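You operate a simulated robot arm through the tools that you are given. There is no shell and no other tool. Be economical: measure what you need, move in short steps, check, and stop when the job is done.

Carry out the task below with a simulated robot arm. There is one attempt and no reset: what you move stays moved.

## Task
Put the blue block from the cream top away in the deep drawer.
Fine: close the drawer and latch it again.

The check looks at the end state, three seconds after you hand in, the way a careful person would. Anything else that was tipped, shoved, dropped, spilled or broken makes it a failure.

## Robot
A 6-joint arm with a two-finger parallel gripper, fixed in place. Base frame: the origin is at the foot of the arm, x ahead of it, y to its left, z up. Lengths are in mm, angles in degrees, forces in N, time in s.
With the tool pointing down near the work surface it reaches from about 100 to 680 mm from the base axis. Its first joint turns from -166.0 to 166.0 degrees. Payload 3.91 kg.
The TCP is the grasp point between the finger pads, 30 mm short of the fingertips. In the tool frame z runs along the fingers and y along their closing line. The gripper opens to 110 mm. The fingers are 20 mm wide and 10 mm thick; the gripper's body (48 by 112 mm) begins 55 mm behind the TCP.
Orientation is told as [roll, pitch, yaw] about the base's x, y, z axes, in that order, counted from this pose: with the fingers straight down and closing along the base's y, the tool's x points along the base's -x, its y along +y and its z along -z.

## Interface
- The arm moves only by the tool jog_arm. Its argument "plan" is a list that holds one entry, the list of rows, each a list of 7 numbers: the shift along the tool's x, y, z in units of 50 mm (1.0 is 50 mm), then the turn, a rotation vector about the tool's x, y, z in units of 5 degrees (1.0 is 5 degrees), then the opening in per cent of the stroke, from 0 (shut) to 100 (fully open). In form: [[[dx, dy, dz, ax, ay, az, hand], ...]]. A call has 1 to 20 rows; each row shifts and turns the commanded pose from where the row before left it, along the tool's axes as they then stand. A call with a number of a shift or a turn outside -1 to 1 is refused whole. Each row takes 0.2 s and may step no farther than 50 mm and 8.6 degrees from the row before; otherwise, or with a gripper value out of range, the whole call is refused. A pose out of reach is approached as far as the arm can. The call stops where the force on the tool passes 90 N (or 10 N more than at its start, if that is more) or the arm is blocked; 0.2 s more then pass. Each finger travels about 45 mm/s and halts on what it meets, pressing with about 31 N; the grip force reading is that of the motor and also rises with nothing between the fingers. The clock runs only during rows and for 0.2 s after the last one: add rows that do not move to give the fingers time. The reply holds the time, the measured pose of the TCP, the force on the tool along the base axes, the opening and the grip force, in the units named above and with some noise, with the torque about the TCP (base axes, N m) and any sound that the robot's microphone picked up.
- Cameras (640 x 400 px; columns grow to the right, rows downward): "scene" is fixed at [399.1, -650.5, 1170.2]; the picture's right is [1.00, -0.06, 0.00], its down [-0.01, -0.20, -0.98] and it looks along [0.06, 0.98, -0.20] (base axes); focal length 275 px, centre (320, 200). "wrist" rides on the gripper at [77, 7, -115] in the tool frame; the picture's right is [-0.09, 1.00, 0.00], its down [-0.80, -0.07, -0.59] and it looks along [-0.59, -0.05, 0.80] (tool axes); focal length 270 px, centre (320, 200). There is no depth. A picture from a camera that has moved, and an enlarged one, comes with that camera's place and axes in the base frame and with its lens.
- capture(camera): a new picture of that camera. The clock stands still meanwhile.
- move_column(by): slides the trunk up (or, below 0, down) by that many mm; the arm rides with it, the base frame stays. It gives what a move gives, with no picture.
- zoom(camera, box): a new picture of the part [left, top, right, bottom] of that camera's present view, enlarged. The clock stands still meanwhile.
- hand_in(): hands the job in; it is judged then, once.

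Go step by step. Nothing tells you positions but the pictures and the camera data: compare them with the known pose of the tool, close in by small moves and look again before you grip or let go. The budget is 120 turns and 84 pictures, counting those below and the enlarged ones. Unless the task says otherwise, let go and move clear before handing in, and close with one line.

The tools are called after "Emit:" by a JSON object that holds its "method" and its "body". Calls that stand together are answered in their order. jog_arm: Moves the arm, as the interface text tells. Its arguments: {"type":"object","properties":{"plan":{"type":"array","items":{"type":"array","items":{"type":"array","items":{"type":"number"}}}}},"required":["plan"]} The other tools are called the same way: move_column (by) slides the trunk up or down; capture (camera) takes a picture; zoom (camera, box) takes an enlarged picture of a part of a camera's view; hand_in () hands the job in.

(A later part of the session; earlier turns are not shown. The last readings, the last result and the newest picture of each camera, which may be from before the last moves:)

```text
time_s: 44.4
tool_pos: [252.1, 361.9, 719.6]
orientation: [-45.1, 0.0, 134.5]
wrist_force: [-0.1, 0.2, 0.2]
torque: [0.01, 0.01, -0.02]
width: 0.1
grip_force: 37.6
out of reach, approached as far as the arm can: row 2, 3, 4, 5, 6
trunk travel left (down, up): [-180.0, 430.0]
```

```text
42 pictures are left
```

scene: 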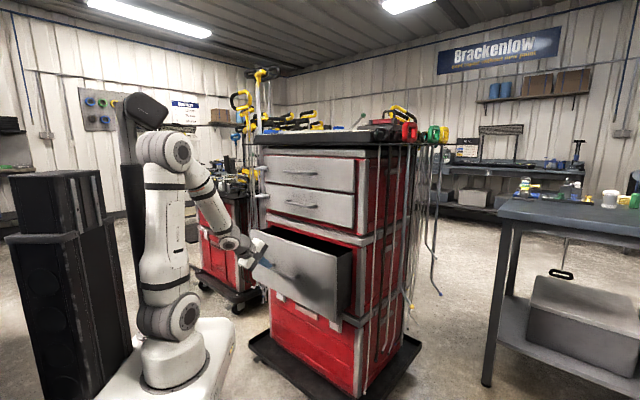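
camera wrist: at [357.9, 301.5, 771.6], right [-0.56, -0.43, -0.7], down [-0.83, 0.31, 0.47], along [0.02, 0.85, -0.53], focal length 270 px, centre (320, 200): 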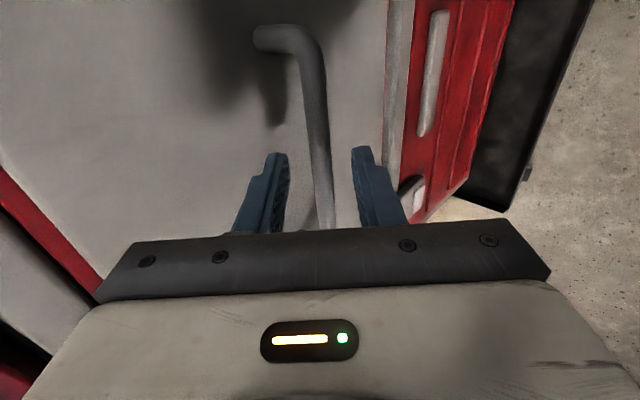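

The arm reached its inner limit and slipped off the bar, but the drawer is open by 100 mm or so. I'll raise the trunk, point the tool down, and then hook the front panel from inside to open it further.

Emit:
{"method": "move_column", "body": {"by": 250}}

Emit:
{"method": "jog_arm", "body": {"plan": [[[0, 0, 0, -1, 0, 0, 0], [0, 0, 0, -1, 0, 0, 0], [0, 0, 0, -1, 0, 0, 0], [0, 0, 0, -1, 0, 0, 0], [0, 0, 0, -1, 0, 0, 0], [0, 0, 0, -1, 0, 0, 0], [0, 0, 0, -1, 0, 0, 0], [0, 0, 0, -1, 0, 0, 0], [0, 0, 0, -1, 0, 0, 0]]]}}

Emit:
{"method": "jog_arm", "body": {"plan": [[[0, 0, 0, 0, 0, 1, 0], [0, 0, 0, 0, 0, 1, 0], [0, 0, 0, 0, 0, 1, 0], [0, 0, 0, 0, 0, 1, 0], [0, 0, 0, 0, 0, 1, 0], [0, 0, 0, 0, 0, 1, 0], [0, 0, 0, 0, 0, 1, 0], [0, 0, 0, 0, 0, 1, 0], [0, 0, 0, 0, 0, 1, 0], [0, 0, 0, 0, 0, 1, 0], [0, 0, 0, 0, 0, 1, 0], [0, 0, 0, 0, 0, 1, 0], [0, 0, 0, 0, 0, 1, 0], [0, 0, 0, 0, 0, 1, 0], [0, 0, 0, 0, 0, 1, 0], [0, 0, 0, 0, 0, 1, 0], [0, 0, 0, 0, 0, 1, 0], [0, 0, 0, 0, 0, 1, 0]]]}}

Emit:
{"method": "capture", "body": {"camera": "wrist"}}

Emit:
{"method": "capture", "body": {"camera": "scene"}}

```text
time_s: 47.0
tool_pos: [251.6, 361.0, 966.5]
orientation: [-44.8, 0.1, 134.6]
wrist_force: [0.5, -0.1, 0.1]
torque: [0.0, -0.01, -0.01]
width: 0.0
grip_force: 37.8
trunk travel left (down, up): [-430.0, 180.0]
```

```text
time_s: 49.0
tool_pos: [251.9, 361.2, 967.2]
orientation: [0.2, 0.1, 134.5]
wrist_force: [0.0, -0.4, -0.8]
torque: [-0.03, 0.02, -0.02]
width: 0.1
grip_force: 37.8
trunk travel left (down, up): [-430.0, 180.0]
```

```text
time_s: 52.8
tool_pos: [251.9, 361.0, 968.2]
orientation: [0.0, 0.1, 44.4]
wrist_force: [0.0, 0.1, -0.1]
torque: [-0.01, -0.01, -0.03]
width: 0.0
grip_force: 37.6
trunk travel left (down, up): [-430.0, 180.0]
```

```text
41 pictures are left
camera wrist: at [193.2, 310.5, 1082.5], right [-0.63, 0.77, 0.0], down [0.62, 0.51, 0.59], along [0.46, 0.38, -0.8], focal length 270 px, centre (320, 200)
```

wrist: 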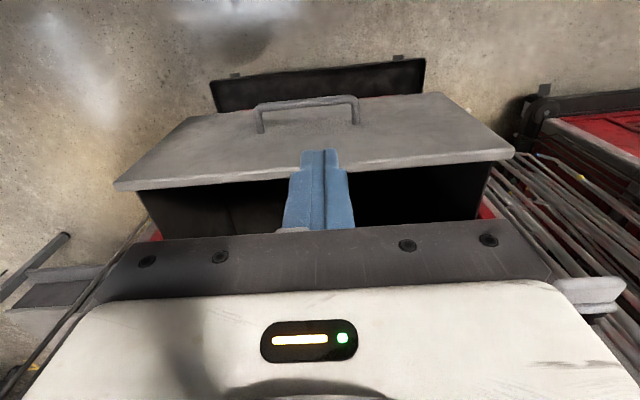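

```text
40 pictures are left
```

scene: 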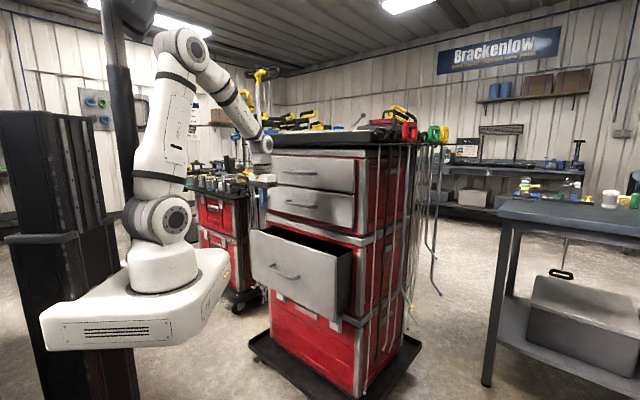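

The drawer is open about 100 mm, with the panel rim near n ≈ 520 mm and z ≈ 788. I'll tilt the tool 30° outward and come in over the rim behind the panel.

Emit:
{"method": "jog_arm", "body": {"plan": [[[0, 0, 0, 0, -1, 0, 0], [0, 0, 0, 0, -1, 0, 0], [0, 0, 0, 0, -1, 0, 0], [0, 0, 0, 0, -1, 0, 0], [0, 0, 0, 0, -1, 0, 0], [0, 0, 0, 0, -1, 0, 0], [-0.24, 0, 0.755, 0, 0, 0, 0], [-0.24, 0, 0.755, 0, 0, 0, 0], [-0.24, 0, 0.755, 0, 0, 0, 0], [-0.24, 0, 0.755, 0, 0, 0, 0]]]}}

Emit:
{"method": "capture", "body": {"camera": "wrist"}}

Emit:
{"method": "zoom", "body": {"camera": "scene", "box": [225, 170, 385, 270]}}

```text
time_s: 55.0
tool_pos: [335.6, 443.0, 861.2]
orientation: [0.0, -29.9, 44.5]
wrist_force: [-0.2, -0.4, -0.1]
torque: [0.03, 0.0, 0.01]
width: 0.0
grip_force: 38.4
trunk travel left (down, up): [-430.0, 180.0]
```

```text
39 pictures are left
camera wrist: at [243.0, 359.4, 921.7], right [-0.64, 0.76, 0.04], down [0.33, 0.23, 0.91], along [0.69, 0.6, -0.4], focal length 270 px, centre (320, 200)
```

wrist: 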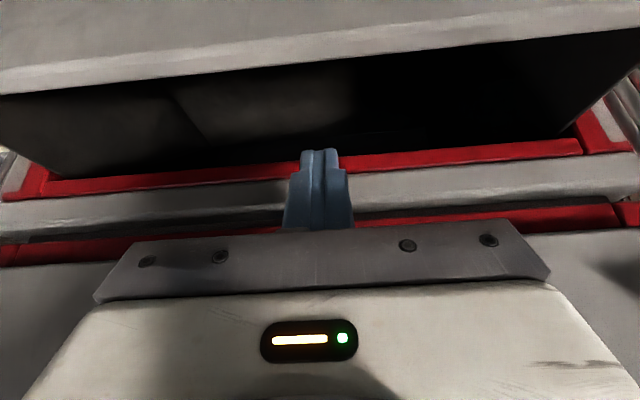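

```text
4.00 times, centred on (305, 220) of scene
camera zoom: at [399.1, -650.5, 1170.2], right [1.0, -0.06, 0.0], down [-0.01, -0.2, -0.98], along [0.06, 0.98, -0.2], focal length 1101 px, centre (380, 120)
```

zoom: 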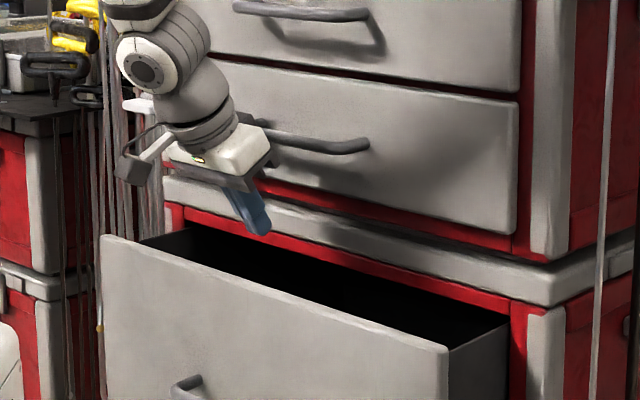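

The panel's inner edge looks nearer n ≈ 540, so I'll shift 15 mm deeper while descending behind it.

Emit:
{"method": "jog_arm", "body": {"plan": [[[-0.17, 0, 0.1, 0, 0, 0, 0], [0.23, 0, 0.4, 0, 0, 0, 0], [0.24, 0, 0.5, 0, 0, 0, 0], [0.24, 0, 0.5, 0, 0, 0, 0]]]}}

Emit:
{"method": "zoom", "body": {"camera": "scene", "box": [225, 170, 385, 270]}}

```text
time_s: 56.0
tool_pos: [347.5, 454.3, 781.7]
orientation: [0.1, -29.8, 44.5]
wrist_force: [-0.5, 0.6, -0.9]
torque: [-0.02, -0.02, 0.01]
width: 0.0
grip_force: 37.9
trunk travel left (down, up): [-430.0, 180.0]
```

```text
4.00 times, centred on (305, 220) of scene
camera zoom: at [399.1, -650.5, 1170.2], right [1.0, -0.06, 0.0], down [-0.01, -0.2, -0.98], along [0.06, 0.98, -0.2], focal length 1101 px, centre (380, 120)
```

zoom: 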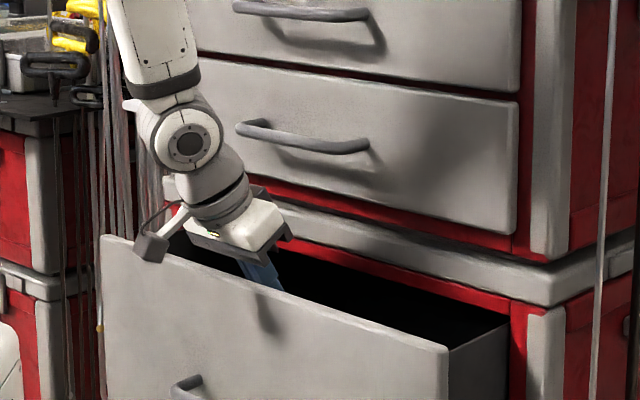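

The fingertips are behind the panel. I'll pull toward the arm about 130 mm.

Emit:
{"method": "jog_arm", "body": {"plan": [[[0.3, 0, -0.17, 0, 0, 0, 0], [0.4, 0, -0.23, 0, 0, 0, 0], [0.43, 0, -0.25, 0, 0, 0, 0], [0.43, 0, -0.25, 0, 0, 0, 0], [0.43, 0, -0.25, 0, 0, 0, 0], [0.43, 0, -0.25, 0, 0, 0, 0]]]}}

Emit:
{"method": "capture", "body": {"camera": "scene"}}

Emit:
{"method": "capture", "body": {"camera": "wrist"}}

```text
time_s: 57.4
tool_pos: [243.8, 359.1, 791.0]
orientation: [-0.6, -29.7, 44.7]
wrist_force: [0.4, -0.1, -0.1]
torque: [0.01, -0.04, 0.03]
width: 0.1
grip_force: 37.1
out of reach, approached as far as the arm can: row 6
trunk travel left (down, up): [-430.0, 180.0]
```

```text
36 pictures are left
```

scene: 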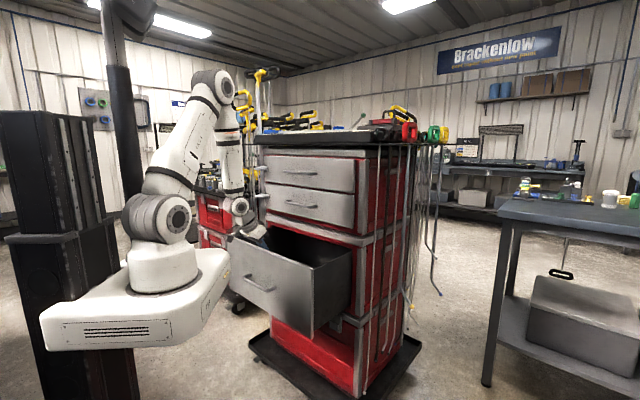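

```text
35 pictures are left
camera wrist: at [152.2, 276.8, 852.4], right [-0.64, 0.77, 0.04], down [0.33, 0.24, 0.91], along [0.69, 0.6, -0.4], focal length 270 px, centre (320, 200)
```

wrist: 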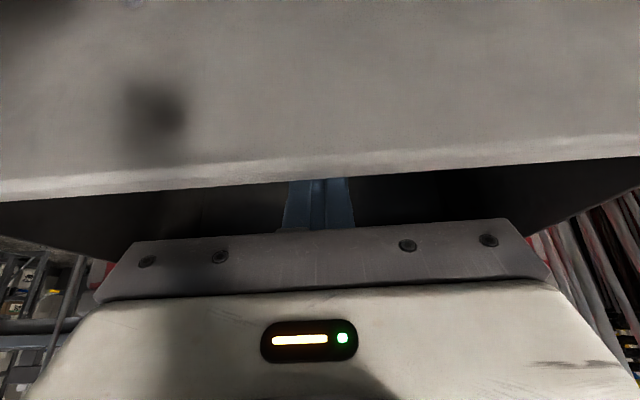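

The drawer is now open about 200 mm. I'll back off the panel, lift out of the drawer, and raise the trunk to go for the block.

Emit:
{"method": "jog_arm", "body": {"plan": [[[-0.4, 0, 0.23, 0, 0, 0, 0], [-0.45, 0, -0.78, 0, 0, 0, 0], [-0.45, 0, -0.78, 0, 0, 0, 0], [-0.45, 0, -0.78, 0, 0, 0, 0]]]}}

Emit:
{"method": "move_column", "body": {"by": 180}}

```text
time_s: 58.4
tool_pos: [261.2, 377.2, 926.7]
orientation: [0.0, -30.0, 44.7]
wrist_force: [-0.2, -1.1, -0.1]
torque: [-0.01, -0.01, -0.05]
width: 0.0
grip_force: 37.5
trunk travel left (down, up): [-430.0, 180.0]
```

```text
time_s: 60.4
tool_pos: [261.8, 377.2, 1106.2]
orientation: [-0.1, -29.9, 44.5]
wrist_force: [0.2, 0.4, -0.1]
torque: [0.0, 0.03, 0.0]
width: 0.1
grip_force: 37.3
trunk travel left (down, up): [-610.0, 0.0]
```

Now I'll lift with the arm to about z = 1370, open the gripper, and look at the top.

Emit:
{"method": "jog_arm", "body": {"plan": [[[-0.45, 0, -0.78, 0, 0, 0, 60], [-0.45, 0, -0.78, 0, 0, 0, 60], [-0.45, 0, -0.78, 0, 0, 0, 60], [-0.45, 0, -0.78, 0, 0, 0, 60], [-0.45, 0, -0.78, 0, 0, 0, 60], [-0.45, 0, -0.78, 0, 0, 0, 60], [0, -0.5, 0, 0, -1, 0, 60], [0, -0.5, 0, 0, -1, 0, 60]]]}}

Emit:
{"method": "capture", "body": {"camera": "wrist"}}

```text
time_s: 62.2
tool_pos: [296.4, 340.0, 1375.2]
orientation: [-0.1, -40.0, 44.5]
wrist_force: [0.1, -0.8, 0.0]
torque: [-0.03, 0.01, -0.01]
width: 65.9
grip_force: 0.1
trunk travel left (down, up): [-610.0, 0.0]
```

```text
34 pictures are left
camera wrist: at [199.1, 250.4, 1414.4], right [-0.65, 0.76, 0.06], down [0.21, 0.11, 0.97], along [0.73, 0.64, -0.23], focal length 270 px, centre (320, 200)
```

wrist: 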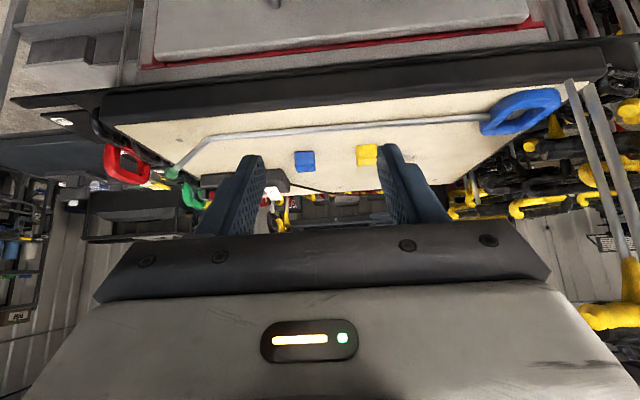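

The block is now at about (556, 531, 1233). I'll move toward it at the 40° tilt, stopping above and short of it.

Emit:
{"method": "jog_arm", "body": {"plan": [[[-0.473, -0.15, 0.68, 0, 0, 0, 65], [-0.473, -0.15, 0.68, 0, 0, 0, 65], [-0.473, -0.15, 0.68, 0, 0, 0, 65], [-0.473, -0.15, 0.68, 0, 0, 0, 65], [-0.473, -0.15, 0.68, 0, 0, 0, 65], [-0.473, -0.15, 0.68, 0, 0, 0, 65]]]}}

Emit:
{"method": "capture", "body": {"camera": "wrist"}}

Emit:
{"method": "capture", "body": {"camera": "scene"}}

```text
time_s: 63.6
tool_pos: [502.7, 476.1, 1308.5]
orientation: [0.0, -39.9, 44.5]
wrist_force: [-0.1, -0.1, 0.6]
torque: [0.02, 0.04, 0.01]
width: 71.3
grip_force: 0.0
trunk travel left (down, up): [-610.0, 0.0]
```

```text
33 pictures are left
camera wrist: at [403.9, 387.0, 1346.8], right [-0.65, 0.76, 0.06], down [0.22, 0.11, 0.97], along [0.73, 0.64, -0.24], focal length 270 px, centre (320, 200)
```

wrist: 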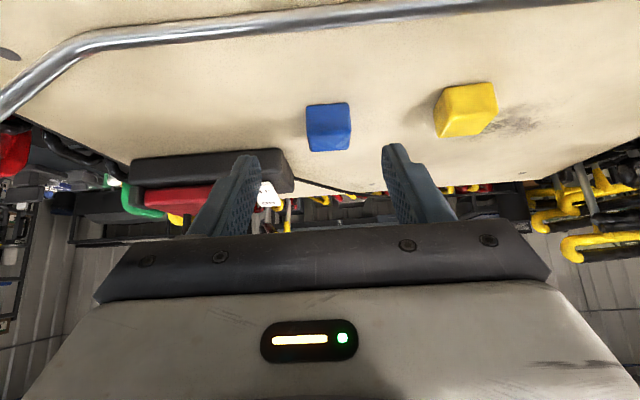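

```text
32 pictures are left
```

scene: 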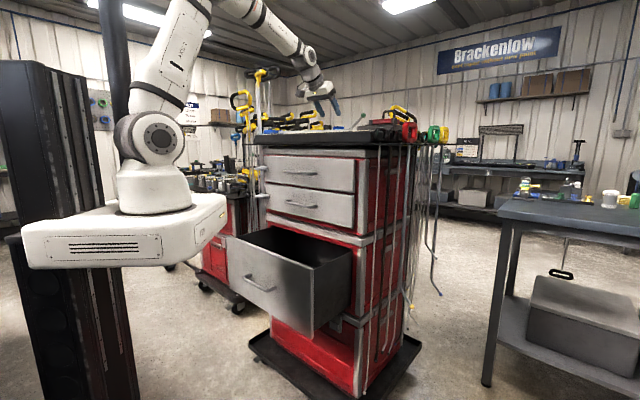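

The arm reaches fine. The block is about 35 mm wide, with its center near (554, 533, 1236). I'll go most of the way in and check.

Emit:
{"method": "jog_arm", "body": {"plan": [[[-0.07, 0.03, 0.44, 0, 0, 0, 65], [-0.07, 0.03, 0.44, 0, 0, 0, 65], [-0.07, 0.02, 0.44, 0, 0, 0, 65]]]}}

Emit:
{"method": "capture", "body": {"camera": "wrist"}}

Emit:
{"method": "zoom", "body": {"camera": "scene", "box": [270, 80, 398, 160]}}

```text
time_s: 64.4
tool_pos: [534.2, 514.6, 1264.9]
orientation: [0.0, -40.0, 44.5]
wrist_force: [-0.6, -0.3, -1.3]
torque: [0.0, 0.01, 0.0]
width: 71.7
grip_force: 0.0
trunk travel left (down, up): [-610.0, 0.0]
```

```text
31 pictures are left
camera wrist: at [435.8, 425.9, 1303.9], right [-0.65, 0.76, 0.06], down [0.22, 0.11, 0.97], along [0.73, 0.64, -0.24], focal length 270 px, centre (320, 200)
```

wrist: 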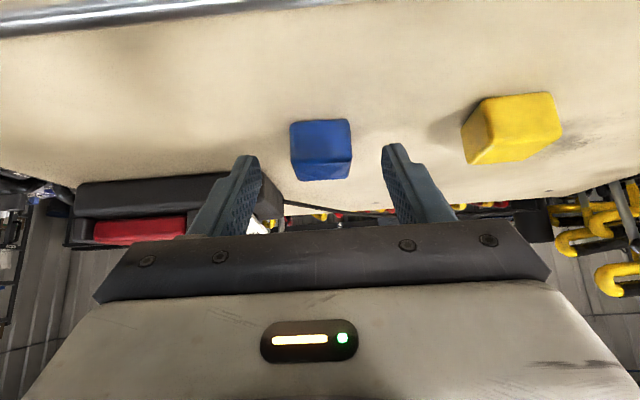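

```text
5.00 times, centred on (334, 120) of scene
camera zoom: at [399.1, -650.5, 1170.2], right [1.0, -0.06, 0.0], down [-0.01, -0.2, -0.98], along [0.06, 0.98, -0.2], focal length 1376 px, centre (250, 600)
```

zoom: 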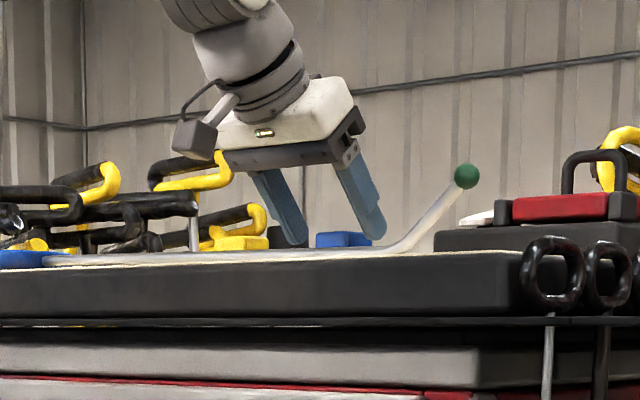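

Centered. I'll go the final 19 mm and close.

Emit:
{"method": "jog_arm", "body": {"plan": [[[-0.03, 0, 0.19, 0, 0, 0, 65], [-0.03, 0, 0.18, 0, 0, 0, 65], [0, 0, 0, 0, 0, 0, 30], [0, 0, 0, 0, 0, 0, 15], [0, 0, 0, 0, 0, 0, 15], [0, 0, 0, 0, 0, 0, 15]]]}}

Emit:
{"method": "capture", "body": {"camera": "wrist"}}

```text
time_s: 65.8
tool_pos: [542.9, 525.2, 1253.4]
orientation: [0.1, -39.8, 44.5]
wrist_force: [0.2, 0.8, 0.7]
torque: [0.0, 0.0, 0.01]
width: 34.8
grip_force: 31.3
trunk travel left (down, up): [-610.0, 0.0]
```

```text
29 pictures are left
camera wrist: at [444.0, 435.2, 1292.6], right [-0.65, 0.76, 0.06], down [0.22, 0.11, 0.97], along [0.73, 0.64, -0.24], focal length 270 px, centre (320, 200)
```

wrist: 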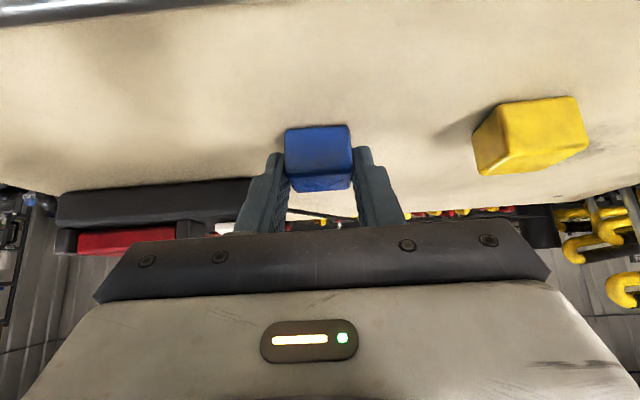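

Gripped at 34.8 mm. I'll lift straight up 120 mm and retract over the front.

Emit:
{"method": "jog_arm", "body": {"plan": [[[-0.2, 0, -0.25, 0, 0, 0, 10], [-0.514, 0, -0.613, 0, 0, 0, 10], [-0.514, 0, -0.613, 0, 0, 0, 10], [-0.4, 0, -0.5, 0, 0, 0, 10], [0.3, 0, -0.25, 0, 0, 0, 10], [0.613, 0, -0.514, 0, 0, 0, 10], [0.613, 0, -0.514, 0, 0, 0, 10], [0.613, 0, -0.514, 0, 0, 0, 10], [0.613, 0, -0.514, 0, 0, 0, 10], [0.613, 0, -0.514, 0, 0, 0, 10], [0.613, 0, -0.514, 0, 0, 0, 10], [0.4, 0, -0.34, 0, 0, 0, 10]]]}}

Emit:
{"method": "capture", "body": {"camera": "wrist"}}

```text
time_s: 68.4
tool_pos: [337.7, 321.7, 1381.8]
orientation: [0.0, -39.9, 44.5]
wrist_force: [-0.1, -0.7, -0.4]
torque: [0.02, -0.02, -0.02]
width: 35.2
grip_force: 30.8
trunk travel left (down, up): [-610.0, 0.0]
```

```text
28 pictures are left
camera wrist: at [239.4, 232.6, 1421.1], right [-0.65, 0.76, 0.06], down [0.22, 0.11, 0.97], along [0.73, 0.64, -0.24], focal length 270 px, centre (320, 200)
```

wrist: 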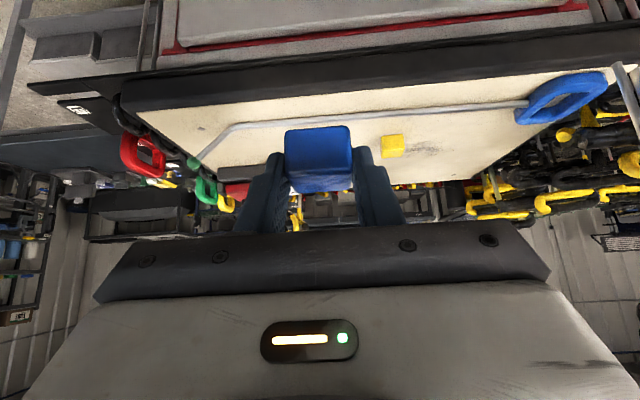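

The block is held securely. I'll turn the tool to vertical, roll it so the camera sits sideways, and lower the trunk 400 mm.

Emit:
{"method": "jog_arm", "body": {"plan": [[[0, 0, 0, 0, 1, 0, 10], [0, 0, 0, 0, 1, 0, 10], [0, 0, 0, 0, 1, 0, 10], [0, 0, 0, 0, 1, 0, 10], [0, 0, 0, 0, 1, 0, 10], [0, 0, 0, 0, 1, 0, 10], [0, 0, 0, 0, 1, 0, 10], [0, 0, 0, 0, 1, 0, 10]]]}}

Emit:
{"method": "jog_arm", "body": {"plan": [[[0, 0, 0, 0, 0, -1, 10], [0, 0, 0, 0, 0, -1, 10], [0, 0, 0, 0, 0, -1, 10], [0, 0, 0, 0, 0, -1, 10], [0, 0, 0, 0, 0, -1, 10], [0, 0, 0, 0, 0, -1, 10], [0, 0, 0, 0, 0, -1, 10], [0, 0, 0, 0, 0, -1, 10], [0, 0, 0, 0, 0, -1, 10], [0, 0, 0, 0, 0, -1, 10], [0, 0, 0, 0, 0, -1, 10], [0, 0, 0, 0, 0, -1, 10], [0, 0, 0, 0, 0, -1, 10], [0, 0, 0, 0, 0, -1, 10], [0, 0, 0, 0, 0, -1, 10], [0, 0, 0, 0, 0, -1, 10], [0, 0, 0, 0, 0, -1, 10], [0, 0, 0, 0, 0, -1, 10]]]}}

Emit:
{"method": "move_column", "body": {"by": -400}}

Emit:
{"method": "capture", "body": {"camera": "wrist"}}

Emit:
{"method": "capture", "body": {"camera": "scene"}}

```text
time_s: 70.2
tool_pos: [339.7, 324.3, 1382.2]
orientation: [-0.1, 0.2, 44.4]
wrist_force: [-1.2, 0.3, -1.5]
torque: [-0.02, 0.0, 0.0]
width: 35.4
grip_force: 31.4
trunk travel left (down, up): [-610.0, 0.0]
```

```text
time_s: 74.0
tool_pos: [338.9, 323.4, 1384.0]
orientation: [0.0, 0.0, 134.6]
wrist_force: [0.1, 1.0, -0.4]
torque: [0.04, 0.0, -0.01]
width: 35.3
grip_force: 30.9
trunk travel left (down, up): [-610.0, 0.0]
```

```text
time_s: 77.8
tool_pos: [339.6, 323.9, 983.4]
orientation: [0.1, -0.2, 134.5]
wrist_force: [0.5, 0.1, -0.3]
torque: [0.0, -0.03, 0.0]
width: 35.0
grip_force: 30.9
trunk travel left (down, up): [-210.0, 400.0]
```

```text
27 pictures are left
camera wrist: at [388.6, 263.1, 1097.9], right [-0.77, -0.64, 0.0], down [-0.51, 0.62, 0.59], along [-0.38, 0.46, -0.8], focal length 270 px, centre (320, 200)
```

wrist: 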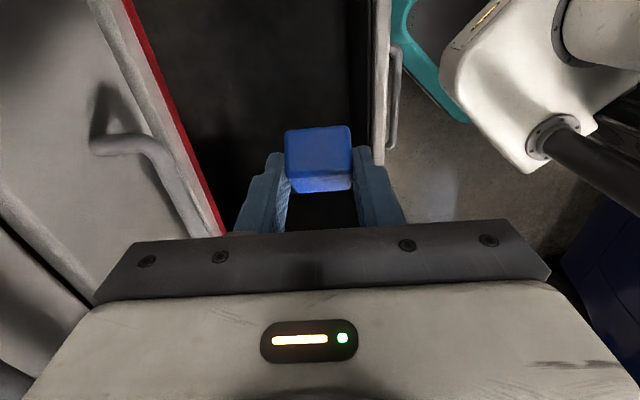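

```text
26 pictures are left
```

scene: 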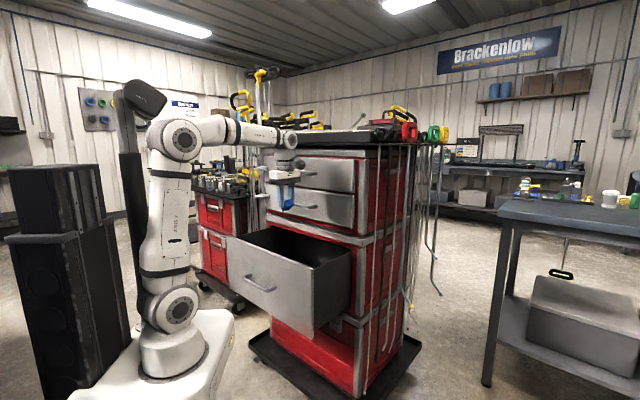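

The drawer opening spans n ≈ 409–626 with the block above it. I'll shift 30 mm deeper and descend, with a check partway.

Emit:
{"method": "jog_arm", "body": {"plan": [[[0, -0.6, 0, 0, 0, 0, 10], [0, 0, 0.9, 0, 0, 0, 10], [0, 0, 0.9, 0, 0, 0, 10], [0, 0, 0.9, 0, 0, 0, 10], [0, 0, 0.9, 0, 0, 0, 10], [0, 0, 0.9, 0, 0, 0, 10]]]}}

Emit:
{"method": "capture", "body": {"camera": "wrist"}}

Emit:
{"method": "zoom", "body": {"camera": "scene", "box": [130, 130, 370, 280]}}

```text
time_s: 79.2
tool_pos: [359.0, 342.0, 757.5]
orientation: [0.0, 0.0, 134.5]
wrist_force: [0.7, -0.5, -0.5]
torque: [0.01, 0.02, 0.01]
width: 35.2
grip_force: 31.2
trunk travel left (down, up): [-210.0, 400.0]
```

```text
25 pictures are left
camera wrist: at [408.8, 281.8, 871.8], right [-0.77, -0.64, 0.0], down [-0.51, 0.62, 0.59], along [-0.38, 0.46, -0.8], focal length 270 px, centre (320, 200)
```

wrist: 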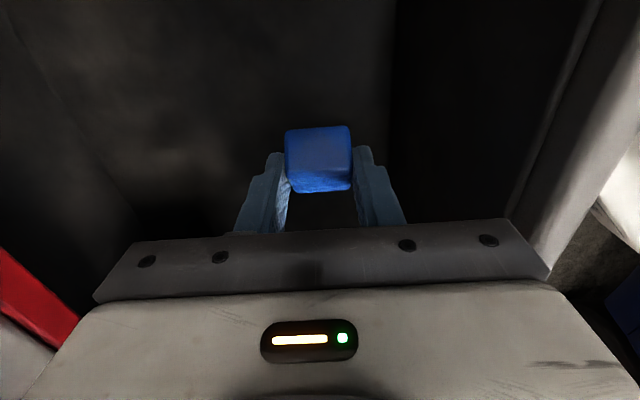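

```text
2.67 times, centred on (250, 205) of scene
camera zoom: at [399.1, -650.5, 1170.2], right [1.0, -0.06, 0.0], down [-0.01, -0.2, -0.98], along [0.06, 0.98, -0.2], focal length 734 px, centre (507, 187)
```

zoom: 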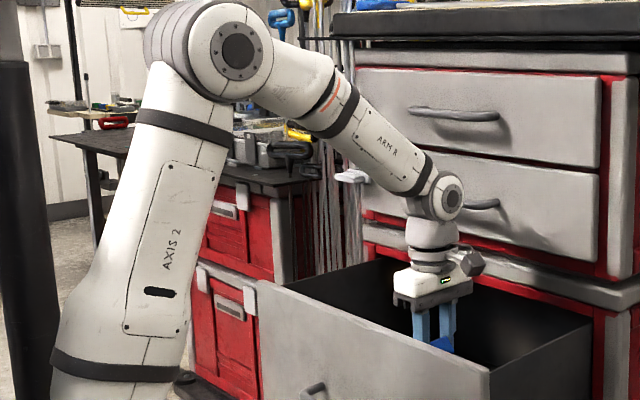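

Clearances look good. I'll lower another 110 mm toward the drawer floor.

Emit:
{"method": "jog_arm", "body": {"plan": [[[0, 0, 0.7, 0, 0, 0, 10], [0, 0, 0.7, 0, 0, 0, 10], [0, 0, 0.5, 0, 0, 0, 10], [0, 0, 0.3, 0, 0, 0, 10]]]}}

Emit:
{"method": "capture", "body": {"camera": "wrist"}}

Emit:
{"method": "zoom", "body": {"camera": "scene", "box": [130, 130, 370, 280]}}

```text
time_s: 80.2
tool_pos: [358.1, 343.8, 648.3]
orientation: [0.1, 0.0, 134.6]
wrist_force: [0.6, -0.3, -0.8]
torque: [0.0, -0.01, 0.0]
width: 35.2
grip_force: 30.8
trunk travel left (down, up): [-210.0, 400.0]
```

```text
23 pictures are left
camera wrist: at [409.2, 282.9, 762.2], right [-0.77, -0.64, 0.0], down [-0.51, 0.62, 0.59], along [-0.38, 0.46, -0.8], focal length 270 px, centre (320, 200)
```

wrist: 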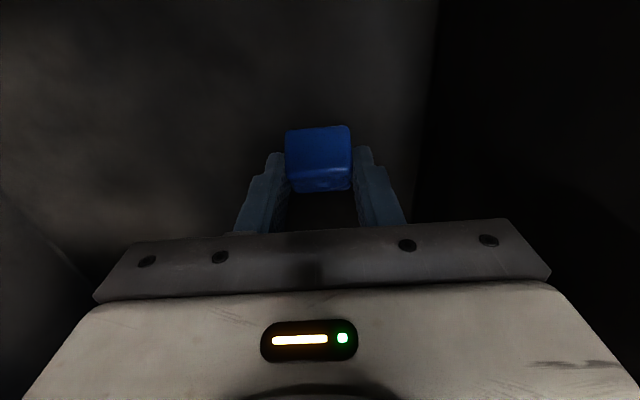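

```text
2.67 times, centred on (250, 205) of scene
camera zoom: at [399.1, -650.5, 1170.2], right [1.0, -0.06, 0.0], down [-0.01, -0.2, -0.98], along [0.06, 0.98, -0.2], focal length 734 px, centre (507, 187)
```

zoom: 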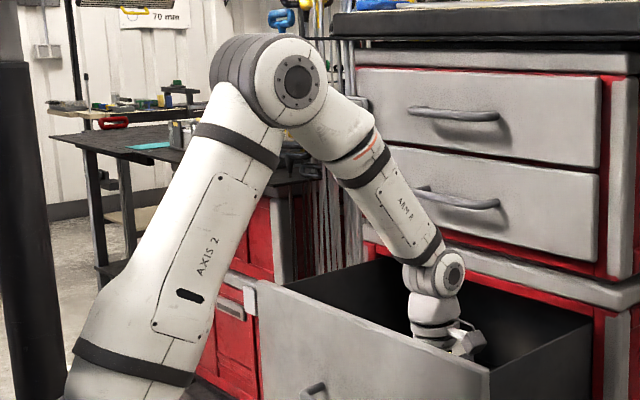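

The floor looks to be at about z = 552, with the block bottom near 611. I'll lower 40 mm more in small steps, then release.

Emit:
{"method": "jog_arm", "body": {"plan": [[[0, 0, 0.2, 0, 0, 0, 10], [0, 0, 0.2, 0, 0, 0, 10], [0, 0, 0.2, 0, 0, 0, 10], [0, 0, 0.2, 0, 0, 0, 10]]]}}

Emit:
{"method": "zoom", "body": {"camera": "scene", "box": [130, 130, 370, 280]}}

```text
time_s: 81.2
tool_pos: [359.3, 344.1, 609.7]
orientation: [0.0, -0.1, 134.6]
wrist_force: [0.5, -2.1, 10.2]
torque: [-0.08, -0.04, -0.02]
width: 35.1
grip_force: 31.2
trunk travel left (down, up): [-210.0, 400.0]
```

```text
2.67 times, centred on (250, 205) of scene
camera zoom: at [399.1, -650.5, 1170.2], right [1.0, -0.06, 0.0], down [-0.01, -0.2, -0.98], along [0.06, 0.98, -0.2], focal length 734 px, centre (507, 187)
```

zoom: 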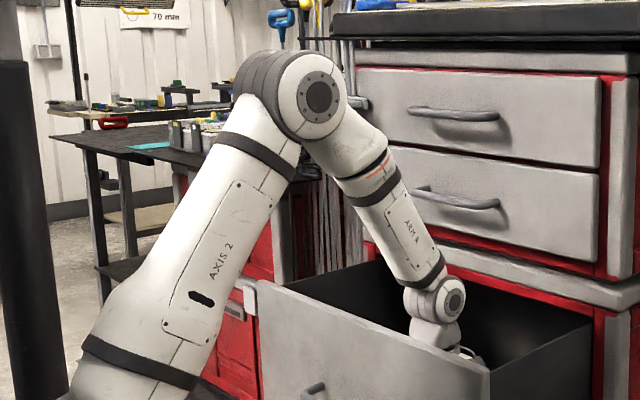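

The block just touched the drawer floor (10 N up). I'll release and lift straight out.

Emit:
{"method": "jog_arm", "body": {"plan": [[[0, 0, -0.04, 0, 0, 0, 40], [0, 0, 0, 0, 0, 0, 50], [0, 0, 0, 0, 0, 0, 50], [0, 0, -0.4, 0, 0, 0, 50], [0, 0, -0.8, 0, 0, 0, 50], [0, 0, -0.9, 0, 0, 0, 50], [0, 0, -0.9, 0, 0, 0, 50], [0, 0, -0.9, 0, 0, 0, 50], [0, 0, -0.9, 0, 0, 0, 50], [0, 0, -0.9, 0, 0, 0, 50]]]}}

Emit:
{"method": "capture", "body": {"camera": "wrist"}}

```text
time_s: 83.4
tool_pos: [357.6, 342.4, 894.1]
orientation: [0.1, 0.1, 134.5]
wrist_force: [0.5, -0.2, 1.1]
torque: [0.01, 0.02, 0.04]
width: 54.9
grip_force: 0.0
trunk travel left (down, up): [-210.0, 400.0]
```

```text
20 pictures are left
camera wrist: at [408.1, 281.9, 1009.0], right [-0.77, -0.64, 0.0], down [-0.51, 0.62, 0.59], along [-0.38, 0.46, -0.8], focal length 270 px, centre (320, 200)
```

wrist: 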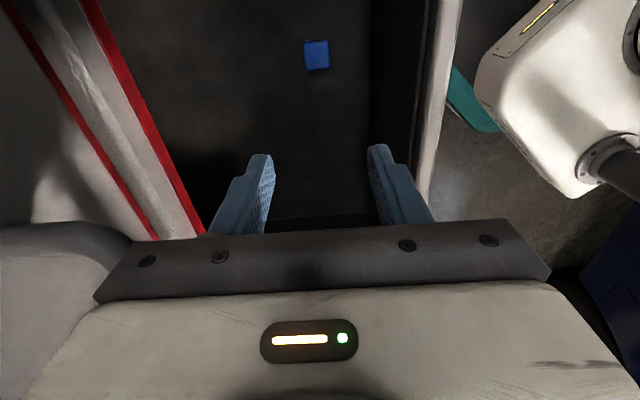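

The block rests on the drawer floor. To close the drawer, I'll come down in front of the panel with closed fingers and push it in, starting with the tool vertical.

Emit:
{"method": "jog_arm", "body": {"plan": [[[-0.2, 0.7, 0, 0, 0, 0, 20], [-0.2, 0.7, 0, 0, 0, 0, 0], [-0.2, 0.7, 0, 0, 0, 0, 0], [-0.1, 0.65, 0, 0, 0, 0, 0]]]}}

Emit:
{"method": "jog_arm", "body": {"plan": [[[0, 0, 0.65, 0, 0, 0, 0], [0, 0, 0.65, 0, 0, 0, 0], [0, 0, 0.65, 0, 0, 0, 0], [0, 0, 0.65, 0, 0, 0, 0]]]}}

Emit:
{"method": "zoom", "body": {"camera": "scene", "box": [130, 130, 370, 280]}}

```text
time_s: 84.4
tool_pos: [236.5, 272.9, 894.0]
orientation: [0.1, 0.0, 134.5]
wrist_force: [0.5, 0.6, 0.3]
torque: [-0.02, 0.02, 0.02]
width: 0.0
grip_force: 31.2
trunk travel left (down, up): [-210.0, 400.0]
```

```text
time_s: 85.4
tool_pos: [236.7, 273.4, 764.1]
orientation: [0.0, -0.1, 134.4]
wrist_force: [-0.3, -1.1, 0.0]
torque: [0.02, -0.02, 0.0]
width: 0.0
grip_force: 31.1
trunk travel left (down, up): [-210.0, 400.0]
```

```text
2.67 times, centred on (250, 205) of scene
camera zoom: at [399.1, -650.5, 1170.2], right [1.0, -0.06, 0.0], down [-0.01, -0.2, -0.98], along [0.06, 0.98, -0.2], focal length 734 px, centre (507, 187)
```

zoom: 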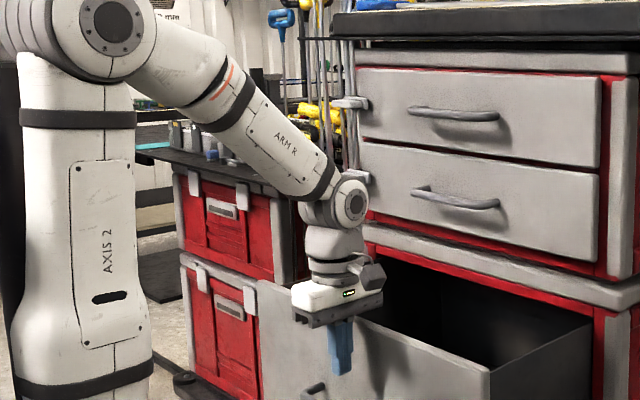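

In position in front of the panel, above the handle. Pushing in 135 mm.

Emit:
{"method": "jog_arm", "body": {"plan": [[[0, -0.3, 0, 0, 0, 0, 0], [0, -0.4, 0, 0, 0, 0, 0], [0, -0.4, 0, 0, 0, 0, 0], [0, -0.4, 0, 0, 0, 0, 0], [0, -0.4, 0, 0, 0, 0, 0], [0, -0.4, 0, 0, 0, 0, 0], [0, -0.4, 0, 0, 0, 0, 0]]]}}

Emit:
{"method": "zoom", "body": {"camera": "scene", "box": [130, 130, 370, 280]}}

```text
time_s: 87.0
tool_pos: [334.2, 367.6, 765.8]
orientation: [-0.1, 0.0, 134.5]
wrist_force: [-0.2, -0.1, 0.1]
torque: [0.01, 0.02, -0.03]
width: 0.0
grip_force: 31.5
trunk travel left (down, up): [-210.0, 400.0]
```

```text
2.67 times, centred on (250, 205) of scene
camera zoom: at [399.1, -650.5, 1170.2], right [1.0, -0.06, 0.0], down [-0.01, -0.2, -0.98], along [0.06, 0.98, -0.2], focal length 734 px, centre (507, 187)
```

zoom: 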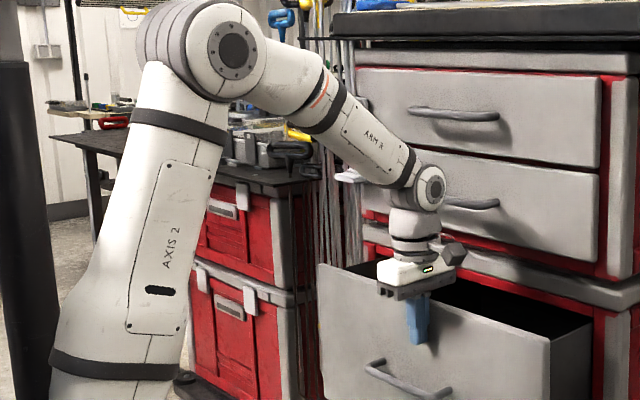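

Drawer is mostly in. I'll back off, tilt the tool 50° so the body stays clear of the drawers above, and push further.

Emit:
{"method": "jog_arm", "body": {"plan": [[[0, 0.8, 0, 0, 0, 0, 0], [0, 0, 0, 1, 0, 0, 0], [0, 0, 0, 1, 0, 0, 0], [0, 0, 0, 1, 0, 0, 0], [0, 0, 0, 1, 0, 0, 0], [0, 0, 0, 1, 0, 0, 0], [0, 0, 0, 1, 0, 0, 0], [0, 0, 0, 1, 0, 0, 0], [0, 0, 0, 1, 0, 0, 0], [0, 0, 0, 1, 0, 0, 0], [0, 0, 0, 1, 0, 0, 0]]]}}

Emit:
{"method": "jog_arm", "body": {"plan": [[[0, -0.32, 0.383, 0, 0, 0, 0], [0, -0.32, 0.383, 0, 0, 0, 0], [0, -0.32, 0.383, 0, 0, 0, 0], [0, -0.32, 0.383, 0, 0, 0, 0], [0, -0.25, 0.3, 0, 0, 0, 0]]]}}

Emit:
{"method": "zoom", "body": {"camera": "scene", "box": [210, 160, 370, 260]}}

```text
time_s: 89.4
tool_pos: [309.2, 343.0, 767.0]
orientation: [-48.8, 0.5, 134.1]
wrist_force: [0.7, -0.5, 0.3]
torque: [-0.01, -0.01, 0.01]
width: 0.0
grip_force: 30.9
out of reach, approached as far as the arm can: row 11
trunk travel left (down, up): [-210.0, 400.0]
```

```text
time_s: 90.6
tool_pos: [393.0, 424.7, 766.3]
orientation: [-50.1, 0.0, 134.4]
wrist_force: [0.9, 0.0, 1.2]
torque: [0.01, -0.03, 0.01]
width: 0.0
grip_force: 30.7
trunk travel left (down, up): [-210.0, 400.0]
```

```text
4.00 times, centred on (290, 210) of scene
camera zoom: at [399.1, -650.5, 1170.2], right [1.0, -0.06, 0.0], down [-0.01, -0.2, -0.98], along [0.06, 0.98, -0.2], focal length 1101 px, centre (440, 160)
```

zoom: 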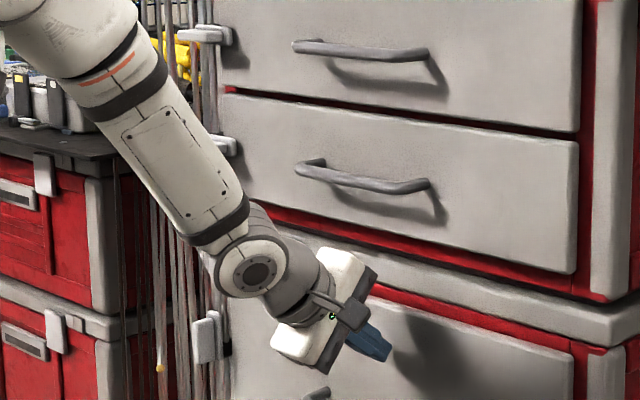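

Nearly closed. I'll push on in 5 mm steps until I feel resistance.

Emit:
{"method": "jog_arm", "body": {"plan": [[[0, -0.064, 0.077, 0, 0, 0, 0], [0, -0.064, 0.077, 0, 0, 0, 0], [0, -0.064, 0.077, 0, 0, 0, 0]]]}}

Emit:
{"method": "zoom", "body": {"camera": "scene", "box": [210, 190, 370, 290]}}

```text
time_s: 91.4
tool_pos: [397.8, 429.8, 767.5]
orientation: [-49.6, 0.0, 134.6]
wrist_force: [-54.0, -60.6, 15.4]
torque: [-0.41, 0.38, 0.07]
width: 0.0
grip_force: 30.6
trunk travel left (down, up): [-210.0, 400.0]
```

```text
4.00 times, centred on (290, 240) of scene
camera zoom: at [399.1, -650.5, 1170.2], right [1.0, -0.06, 0.0], down [-0.01, -0.2, -0.98], along [0.06, 0.98, -0.2], focal length 1101 px, centre (440, 40)
```

zoom: 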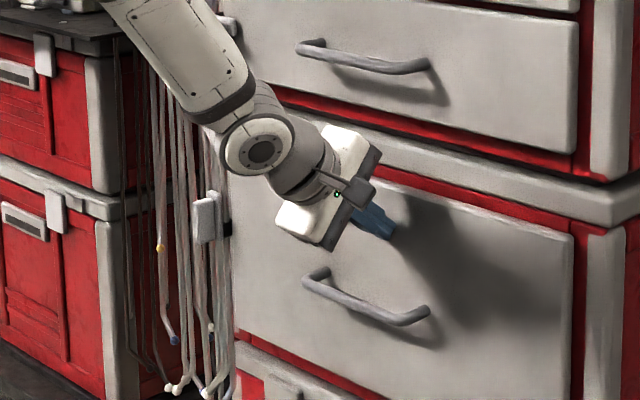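

The drawer is seated: about 80 N at the stop. I'll back off and go left to the latch, then reorient horizontally as before.

Emit:
{"method": "jog_arm", "body": {"plan": [[[0, 0.32, -0.383, 0, 0, 0, 0], [0, 0.45, -0.54, 0, 0, 0, 0], [0, 0.45, -0.54, 0, 0, 0, 0], [-0.9, 0.1, -0.12, 0, 0, 0, 30], [-0.95, 0, 0, 0, 0, 0, 30], [-0.95, 0, 0, 0, 0, 0, 30], [-0.95, 0, 0, 0, 0, 0, 30], [-0.95, 0, 0, 0, 0, 0, 30], [-0.95, 0, 0, 0, 0, 0, 30], [0, 0, 0, 1, 0, 0, 30], [0, 0, 0, 1, 0, 0, 30], [0, 0, 0, 1, 0, 0, 30], [0, 0, 0, 1, 0, 0, 30], [0, 0, 0, 1, 0, 0, 30], [0, 0, 0, 1, 0, 0, 30], [0, 0, 0, 1, 0, 0, 30], [0, 0, 0, 1, 0, 0, 30]]]}}

Emit:
{"method": "move_column", "body": {"by": -150}}

Emit:
{"method": "jog_arm", "body": {"plan": [[[0, 0, 0, 0, 0, -1, 30], [0, 0, 0, 0, 0, -1, 30], [0, 0, 0, 0, 0, -1, 30], [0, 0, 0, 0, 0, -1, 30], [0, 0, 0, 0, 0, -1, 30], [0, 0, 0, 0, 0, -1, 30], [0, 0, 0, 0, 0, -1, 30], [0, 0, 0, 0, 0, -1, 30], [0, 0, 0, 0, 0, -1, 30], [0, 0, 0, 0, 0, -1, 30], [0, 0, 0, 0, 0, -1, 30], [0, 0, 0, 0, 0, -1, 30], [0, 0, 0, 0, 0, -1, 30], [0, 0, 0, 0, 0, -1, 30], [0, 0, 0, 0, 0, -1, 30], [0, 0, 0, 0, 0, -1, 30], [0, 0, 0, 0, 0, -1, 30], [0, 0, 0, 0, 0, -1, 30]]]}}

Emit:
{"method": "capture", "body": {"camera": "wrist"}}

```text
time_s: 95.0
tool_pos: [132.2, 566.5, 766.2]
orientation: [-90.0, 0.0, 134.5]
wrist_force: [0.3, 0.1, -0.1]
torque: [0.01, 0.0, 0.0]
width: 32.9
grip_force: 0.0
trunk travel left (down, up): [-210.0, 400.0]
```

```text
time_s: 96.8
tool_pos: [132.2, 564.9, 616.5]
orientation: [-89.8, 0.0, 134.4]
wrist_force: [1.4, 0.1, -0.6]
torque: [-0.04, -0.03, -0.01]
width: 32.9
grip_force: 0.0
trunk travel left (down, up): [-60.0, 550.0]
```

```text
time_s: 100.6
tool_pos: [132.6, 566.3, 617.0]
orientation: [62.7, 89.8, -72.8]
wrist_force: [0.3, -0.1, 0.2]
torque: [-0.01, -0.03, 0.0]
width: 32.9
grip_force: 0.1
trunk travel left (down, up): [-60.0, 550.0]
```

```text
15 pictures are left
camera wrist: at [56.5, 480.2, 693.7], right [0.7, -0.71, -0.09], down [-0.47, -0.37, -0.8], along [0.54, 0.6, -0.59], focal length 270 px, centre (320, 200)
```

wrist: 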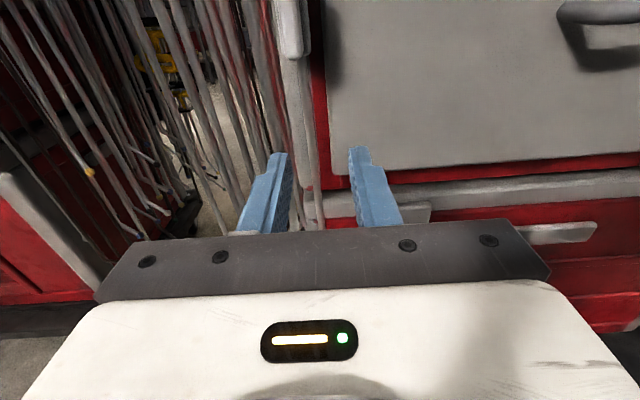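

I'll move up and left to line up with the upright fin, then take a look.

Emit:
{"method": "jog_arm", "body": {"plan": [[[0.83, -0.12, 0, 0, 0, 0, 40], [0.83, -0.12, 0, 0, 0, 0, 40]]]}}

Emit:
{"method": "zoom", "body": {"camera": "wrist", "box": [220, 50, 420, 250]}}

```text
time_s: 101.2
tool_pos: [126.0, 574.5, 701.1]
orientation: [34.1, 89.9, -101.4]
wrist_force: [0.4, -0.4, -0.7]
torque: [0.0, -0.05, -0.04]
width: 43.9
grip_force: 0.1
trunk travel left (down, up): [-60.0, 550.0]
```

```text
2.00 times, centred on (320, 150) of wrist
camera zoom: at [50.0, 489.1, 778.8], right [0.7, -0.71, -0.09], down [-0.47, -0.37, -0.8], along [0.54, 0.6, -0.59], focal length 541 px, centre (320, 300)
```

zoom: 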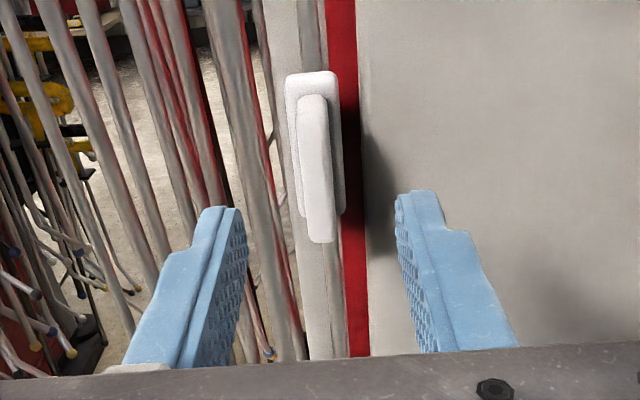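

Aligned with the fin. I'll advance 70 mm and close on it.

Emit:
{"method": "jog_arm", "body": {"plan": [[[0, 0, 0.5, 0, 0, 0, 40], [0, 0, 0.5, 0, 0, 0, 40], [0, 0, 0.38, 0, 0, 0, 40], [0, 0, 0, 0, 0, 0, 10], [0, 0, 0, 0, 0, 0, 0], [0, 0, 0, 0, 0, 0, 0]]]}}

Emit:
{"method": "zoom", "body": {"camera": "wrist", "box": [220, 50, 420, 250]}}

```text
time_s: 102.6
tool_pos: [173.7, 624.8, 701.5]
orientation: [28.9, 89.9, -106.2]
wrist_force: [-3.6, 13.7, 1.0]
torque: [0.17, 0.29, 0.78]
width: 11.6
grip_force: 38.4
trunk travel left (down, up): [-60.0, 550.0]
```

```text
2.00 times, centred on (320, 150) of wrist
camera zoom: at [98.0, 538.3, 777.8], right [0.7, -0.71, -0.09], down [-0.47, -0.37, -0.8], along [0.54, 0.6, -0.59], focal length 541 px, centre (320, 300)
```

zoom: 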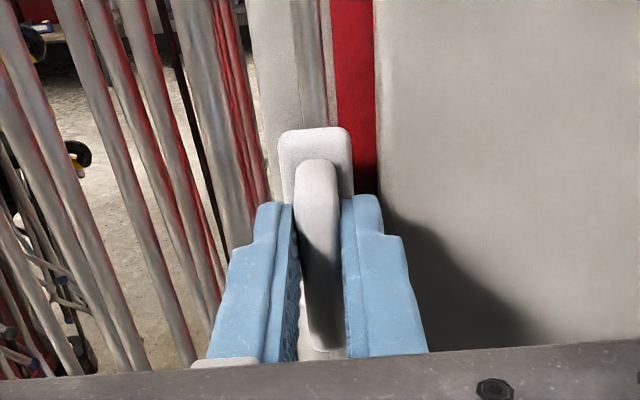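

Gripped. I'll rotate the latch back toward horizontal, first 40°.

Emit:
{"method": "jog_arm", "body": {"plan": [[[0, 0.02, 0, 0, 0, 0.4, 0], [-0.002, 0.045, 0, 0, 0, 1, 0], [-0.002, 0.045, 0, 0, 0, 1, 0], [-0.002, 0.045, 0, 0, 0, 1, 0], [-0.002, 0.045, 0, 0, 0, 1, 0], [-0.002, 0.045, 0, 0, 0, 1, 0], [-0.002, 0.045, 0, 0, 0, 1, 0], [-0.002, 0.045, 0, 0, 0, 1, 0]]]}}

```text
time_s: 104.4
tool_pos: [185.5, 612.8, 696.1]
orientation: [-90.1, 52.9, 134.4]
wrist_force: [10.7, 27.3, 12.7]
torque: [0.71, -0.04, 0.7]
width: 11.5
grip_force: 45.2
trunk travel left (down, up): [-60.0, 550.0]
```

Emit:
{"method": "jog_arm", "body": {"plan": [[[0, -0.02, 0.02, 0, 0, 0, 0], [-0.002, 0.045, 0, 0, 0, 1, 0], [-0.002, 0.045, 0, 0, 0, 1, 0], [-0.002, 0.045, 0, 0, 0, 1, 0], [-0.002, 0.045, 0, 0, 0, 1, 0], [-0.002, 0.045, 0, 0, 0, 1, 0], [-0.002, 0.045, 0, 0, 0, 1, 0]]]}}

```text
time_s: 106.0
tool_pos: [192.0, 606.6, 682.4]
orientation: [-89.6, 22.9, 134.4]
wrist_force: [14.4, -11.0, -5.2]
torque: [0.02, -0.41, 0.16]
width: 11.7
grip_force: 44.9
trunk travel left (down, up): [-60.0, 550.0]
```

Emit:
{"method": "jog_arm", "body": {"plan": [[[0.03, 0.01, 0, 0, 0, 0, 0], [-0.002, 0.045, 0, 0, 0, 1, 0], [-0.002, 0.045, 0, 0, 0, 1, 0], [-0.002, 0.045, 0, 0, 0, 1, 0], [-0.002, 0.045, 0, 0, 0, 1, 0], [-0.001, 0.03, 0, 0, 0, 0.7, 0]]]}}

Emit:
{"method": "zoom", "body": {"camera": "wrist", "box": [220, 80, 420, 250]}}

```text
time_s: 107.4
tool_pos: [193.5, 603.8, 672.6]
orientation: [-89.6, -0.5, 134.4]
wrist_force: [7.2, -16.9, -24.5]
torque: [-0.46, -0.78, 0.38]
width: 11.6
grip_force: 45.1
trunk travel left (down, up): [-60.0, 550.0]
```

```text
2.35 times, centred on (320, 165) of wrist
camera zoom: at [166.3, 468.2, 665.7], right [-0.07, 0.06, -1.0], down [-0.98, 0.16, 0.08], along [0.16, 0.99, 0.05], focal length 636 px, centre (320, 282)
```

zoom: 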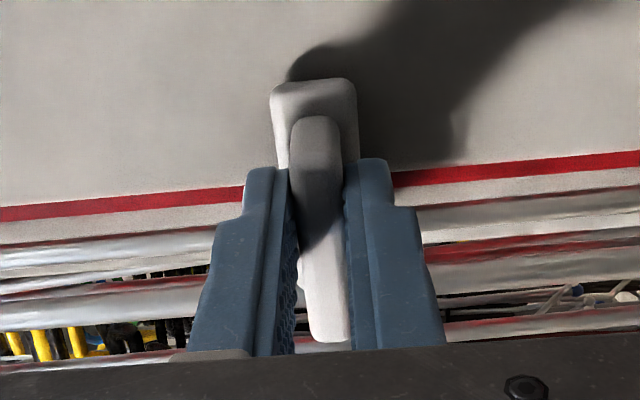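

The latch is horizontal again, matching its original pose, and it's against its stop. I'll release and back out.

Emit:
{"method": "jog_arm", "body": {"plan": [[[0, 0.02, 0, 0, 0, 0, 0], [0, 0, 0, 0, 0, 0, 25], [0, 0, 0, 0, 0, 0, 40], [0, 0, 0, 0, 0, 0, 40], [0, 0, -0.5, 0, 0, 0, 40], [0, 0, -0.9, 0, 0, 0, 40], [0, 0, -0.9, 0, 0, 0, 40]]]}}

Emit:
{"method": "capture", "body": {"camera": "wrist"}}

Emit:
{"method": "capture", "body": {"camera": "scene"}}

Emit:
{"method": "zoom", "body": {"camera": "scene", "box": [240, 190, 400, 290]}}

Emit:
{"method": "zoom", "body": {"camera": "scene", "box": [220, 50, 460, 200]}}

```text
time_s: 109.0
tool_pos: [110.4, 525.4, 671.3]
orientation: [-89.9, -0.6, 134.4]
wrist_force: [0.0, 1.5, -0.8]
torque: [0.01, 0.0, -0.01]
width: 44.2
grip_force: 0.1
trunk travel left (down, up): [-60.0, 550.0]
```

```text
11 pictures are left
camera wrist: at [83.5, 388.8, 664.3], right [-0.07, 0.07, -1.0], down [-0.98, 0.16, 0.08], along [0.16, 0.99, 0.06], focal length 270 px, centre (320, 200)
```

wrist: 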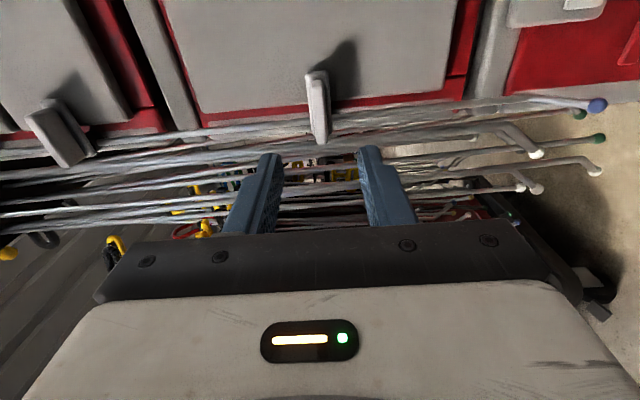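

```text
10 pictures are left
```

scene: 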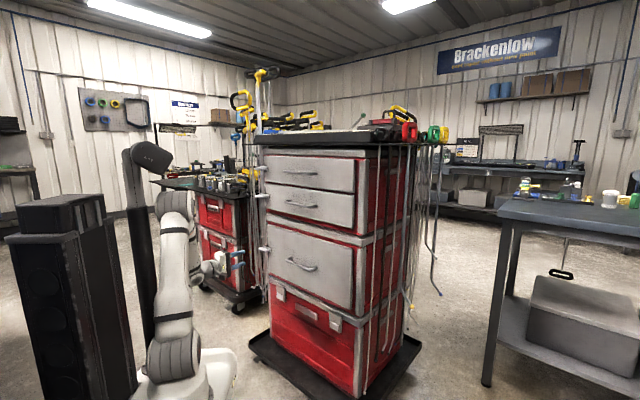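

```text
4.00 times, centred on (320, 240) of scene
camera zoom: at [399.1, -650.5, 1170.2], right [1.0, -0.06, 0.0], down [-0.01, -0.2, -0.98], along [0.06, 0.98, -0.2], focal length 1101 px, centre (320, 40)
```

zoom: 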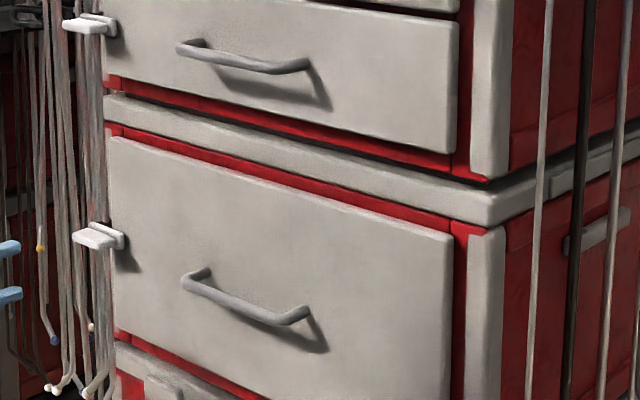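

```text
2.67 times, centred on (340, 125) of scene
camera zoom: at [399.1, -650.5, 1170.2], right [1.0, -0.06, 0.0], down [-0.01, -0.2, -0.98], along [0.06, 0.98, -0.2], focal length 734 px, centre (267, 400)
```

zoom: 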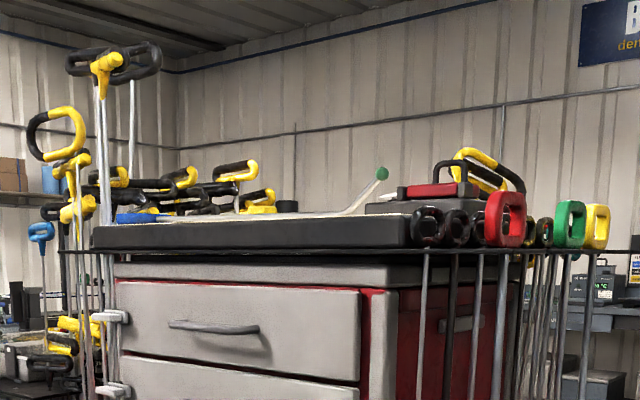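

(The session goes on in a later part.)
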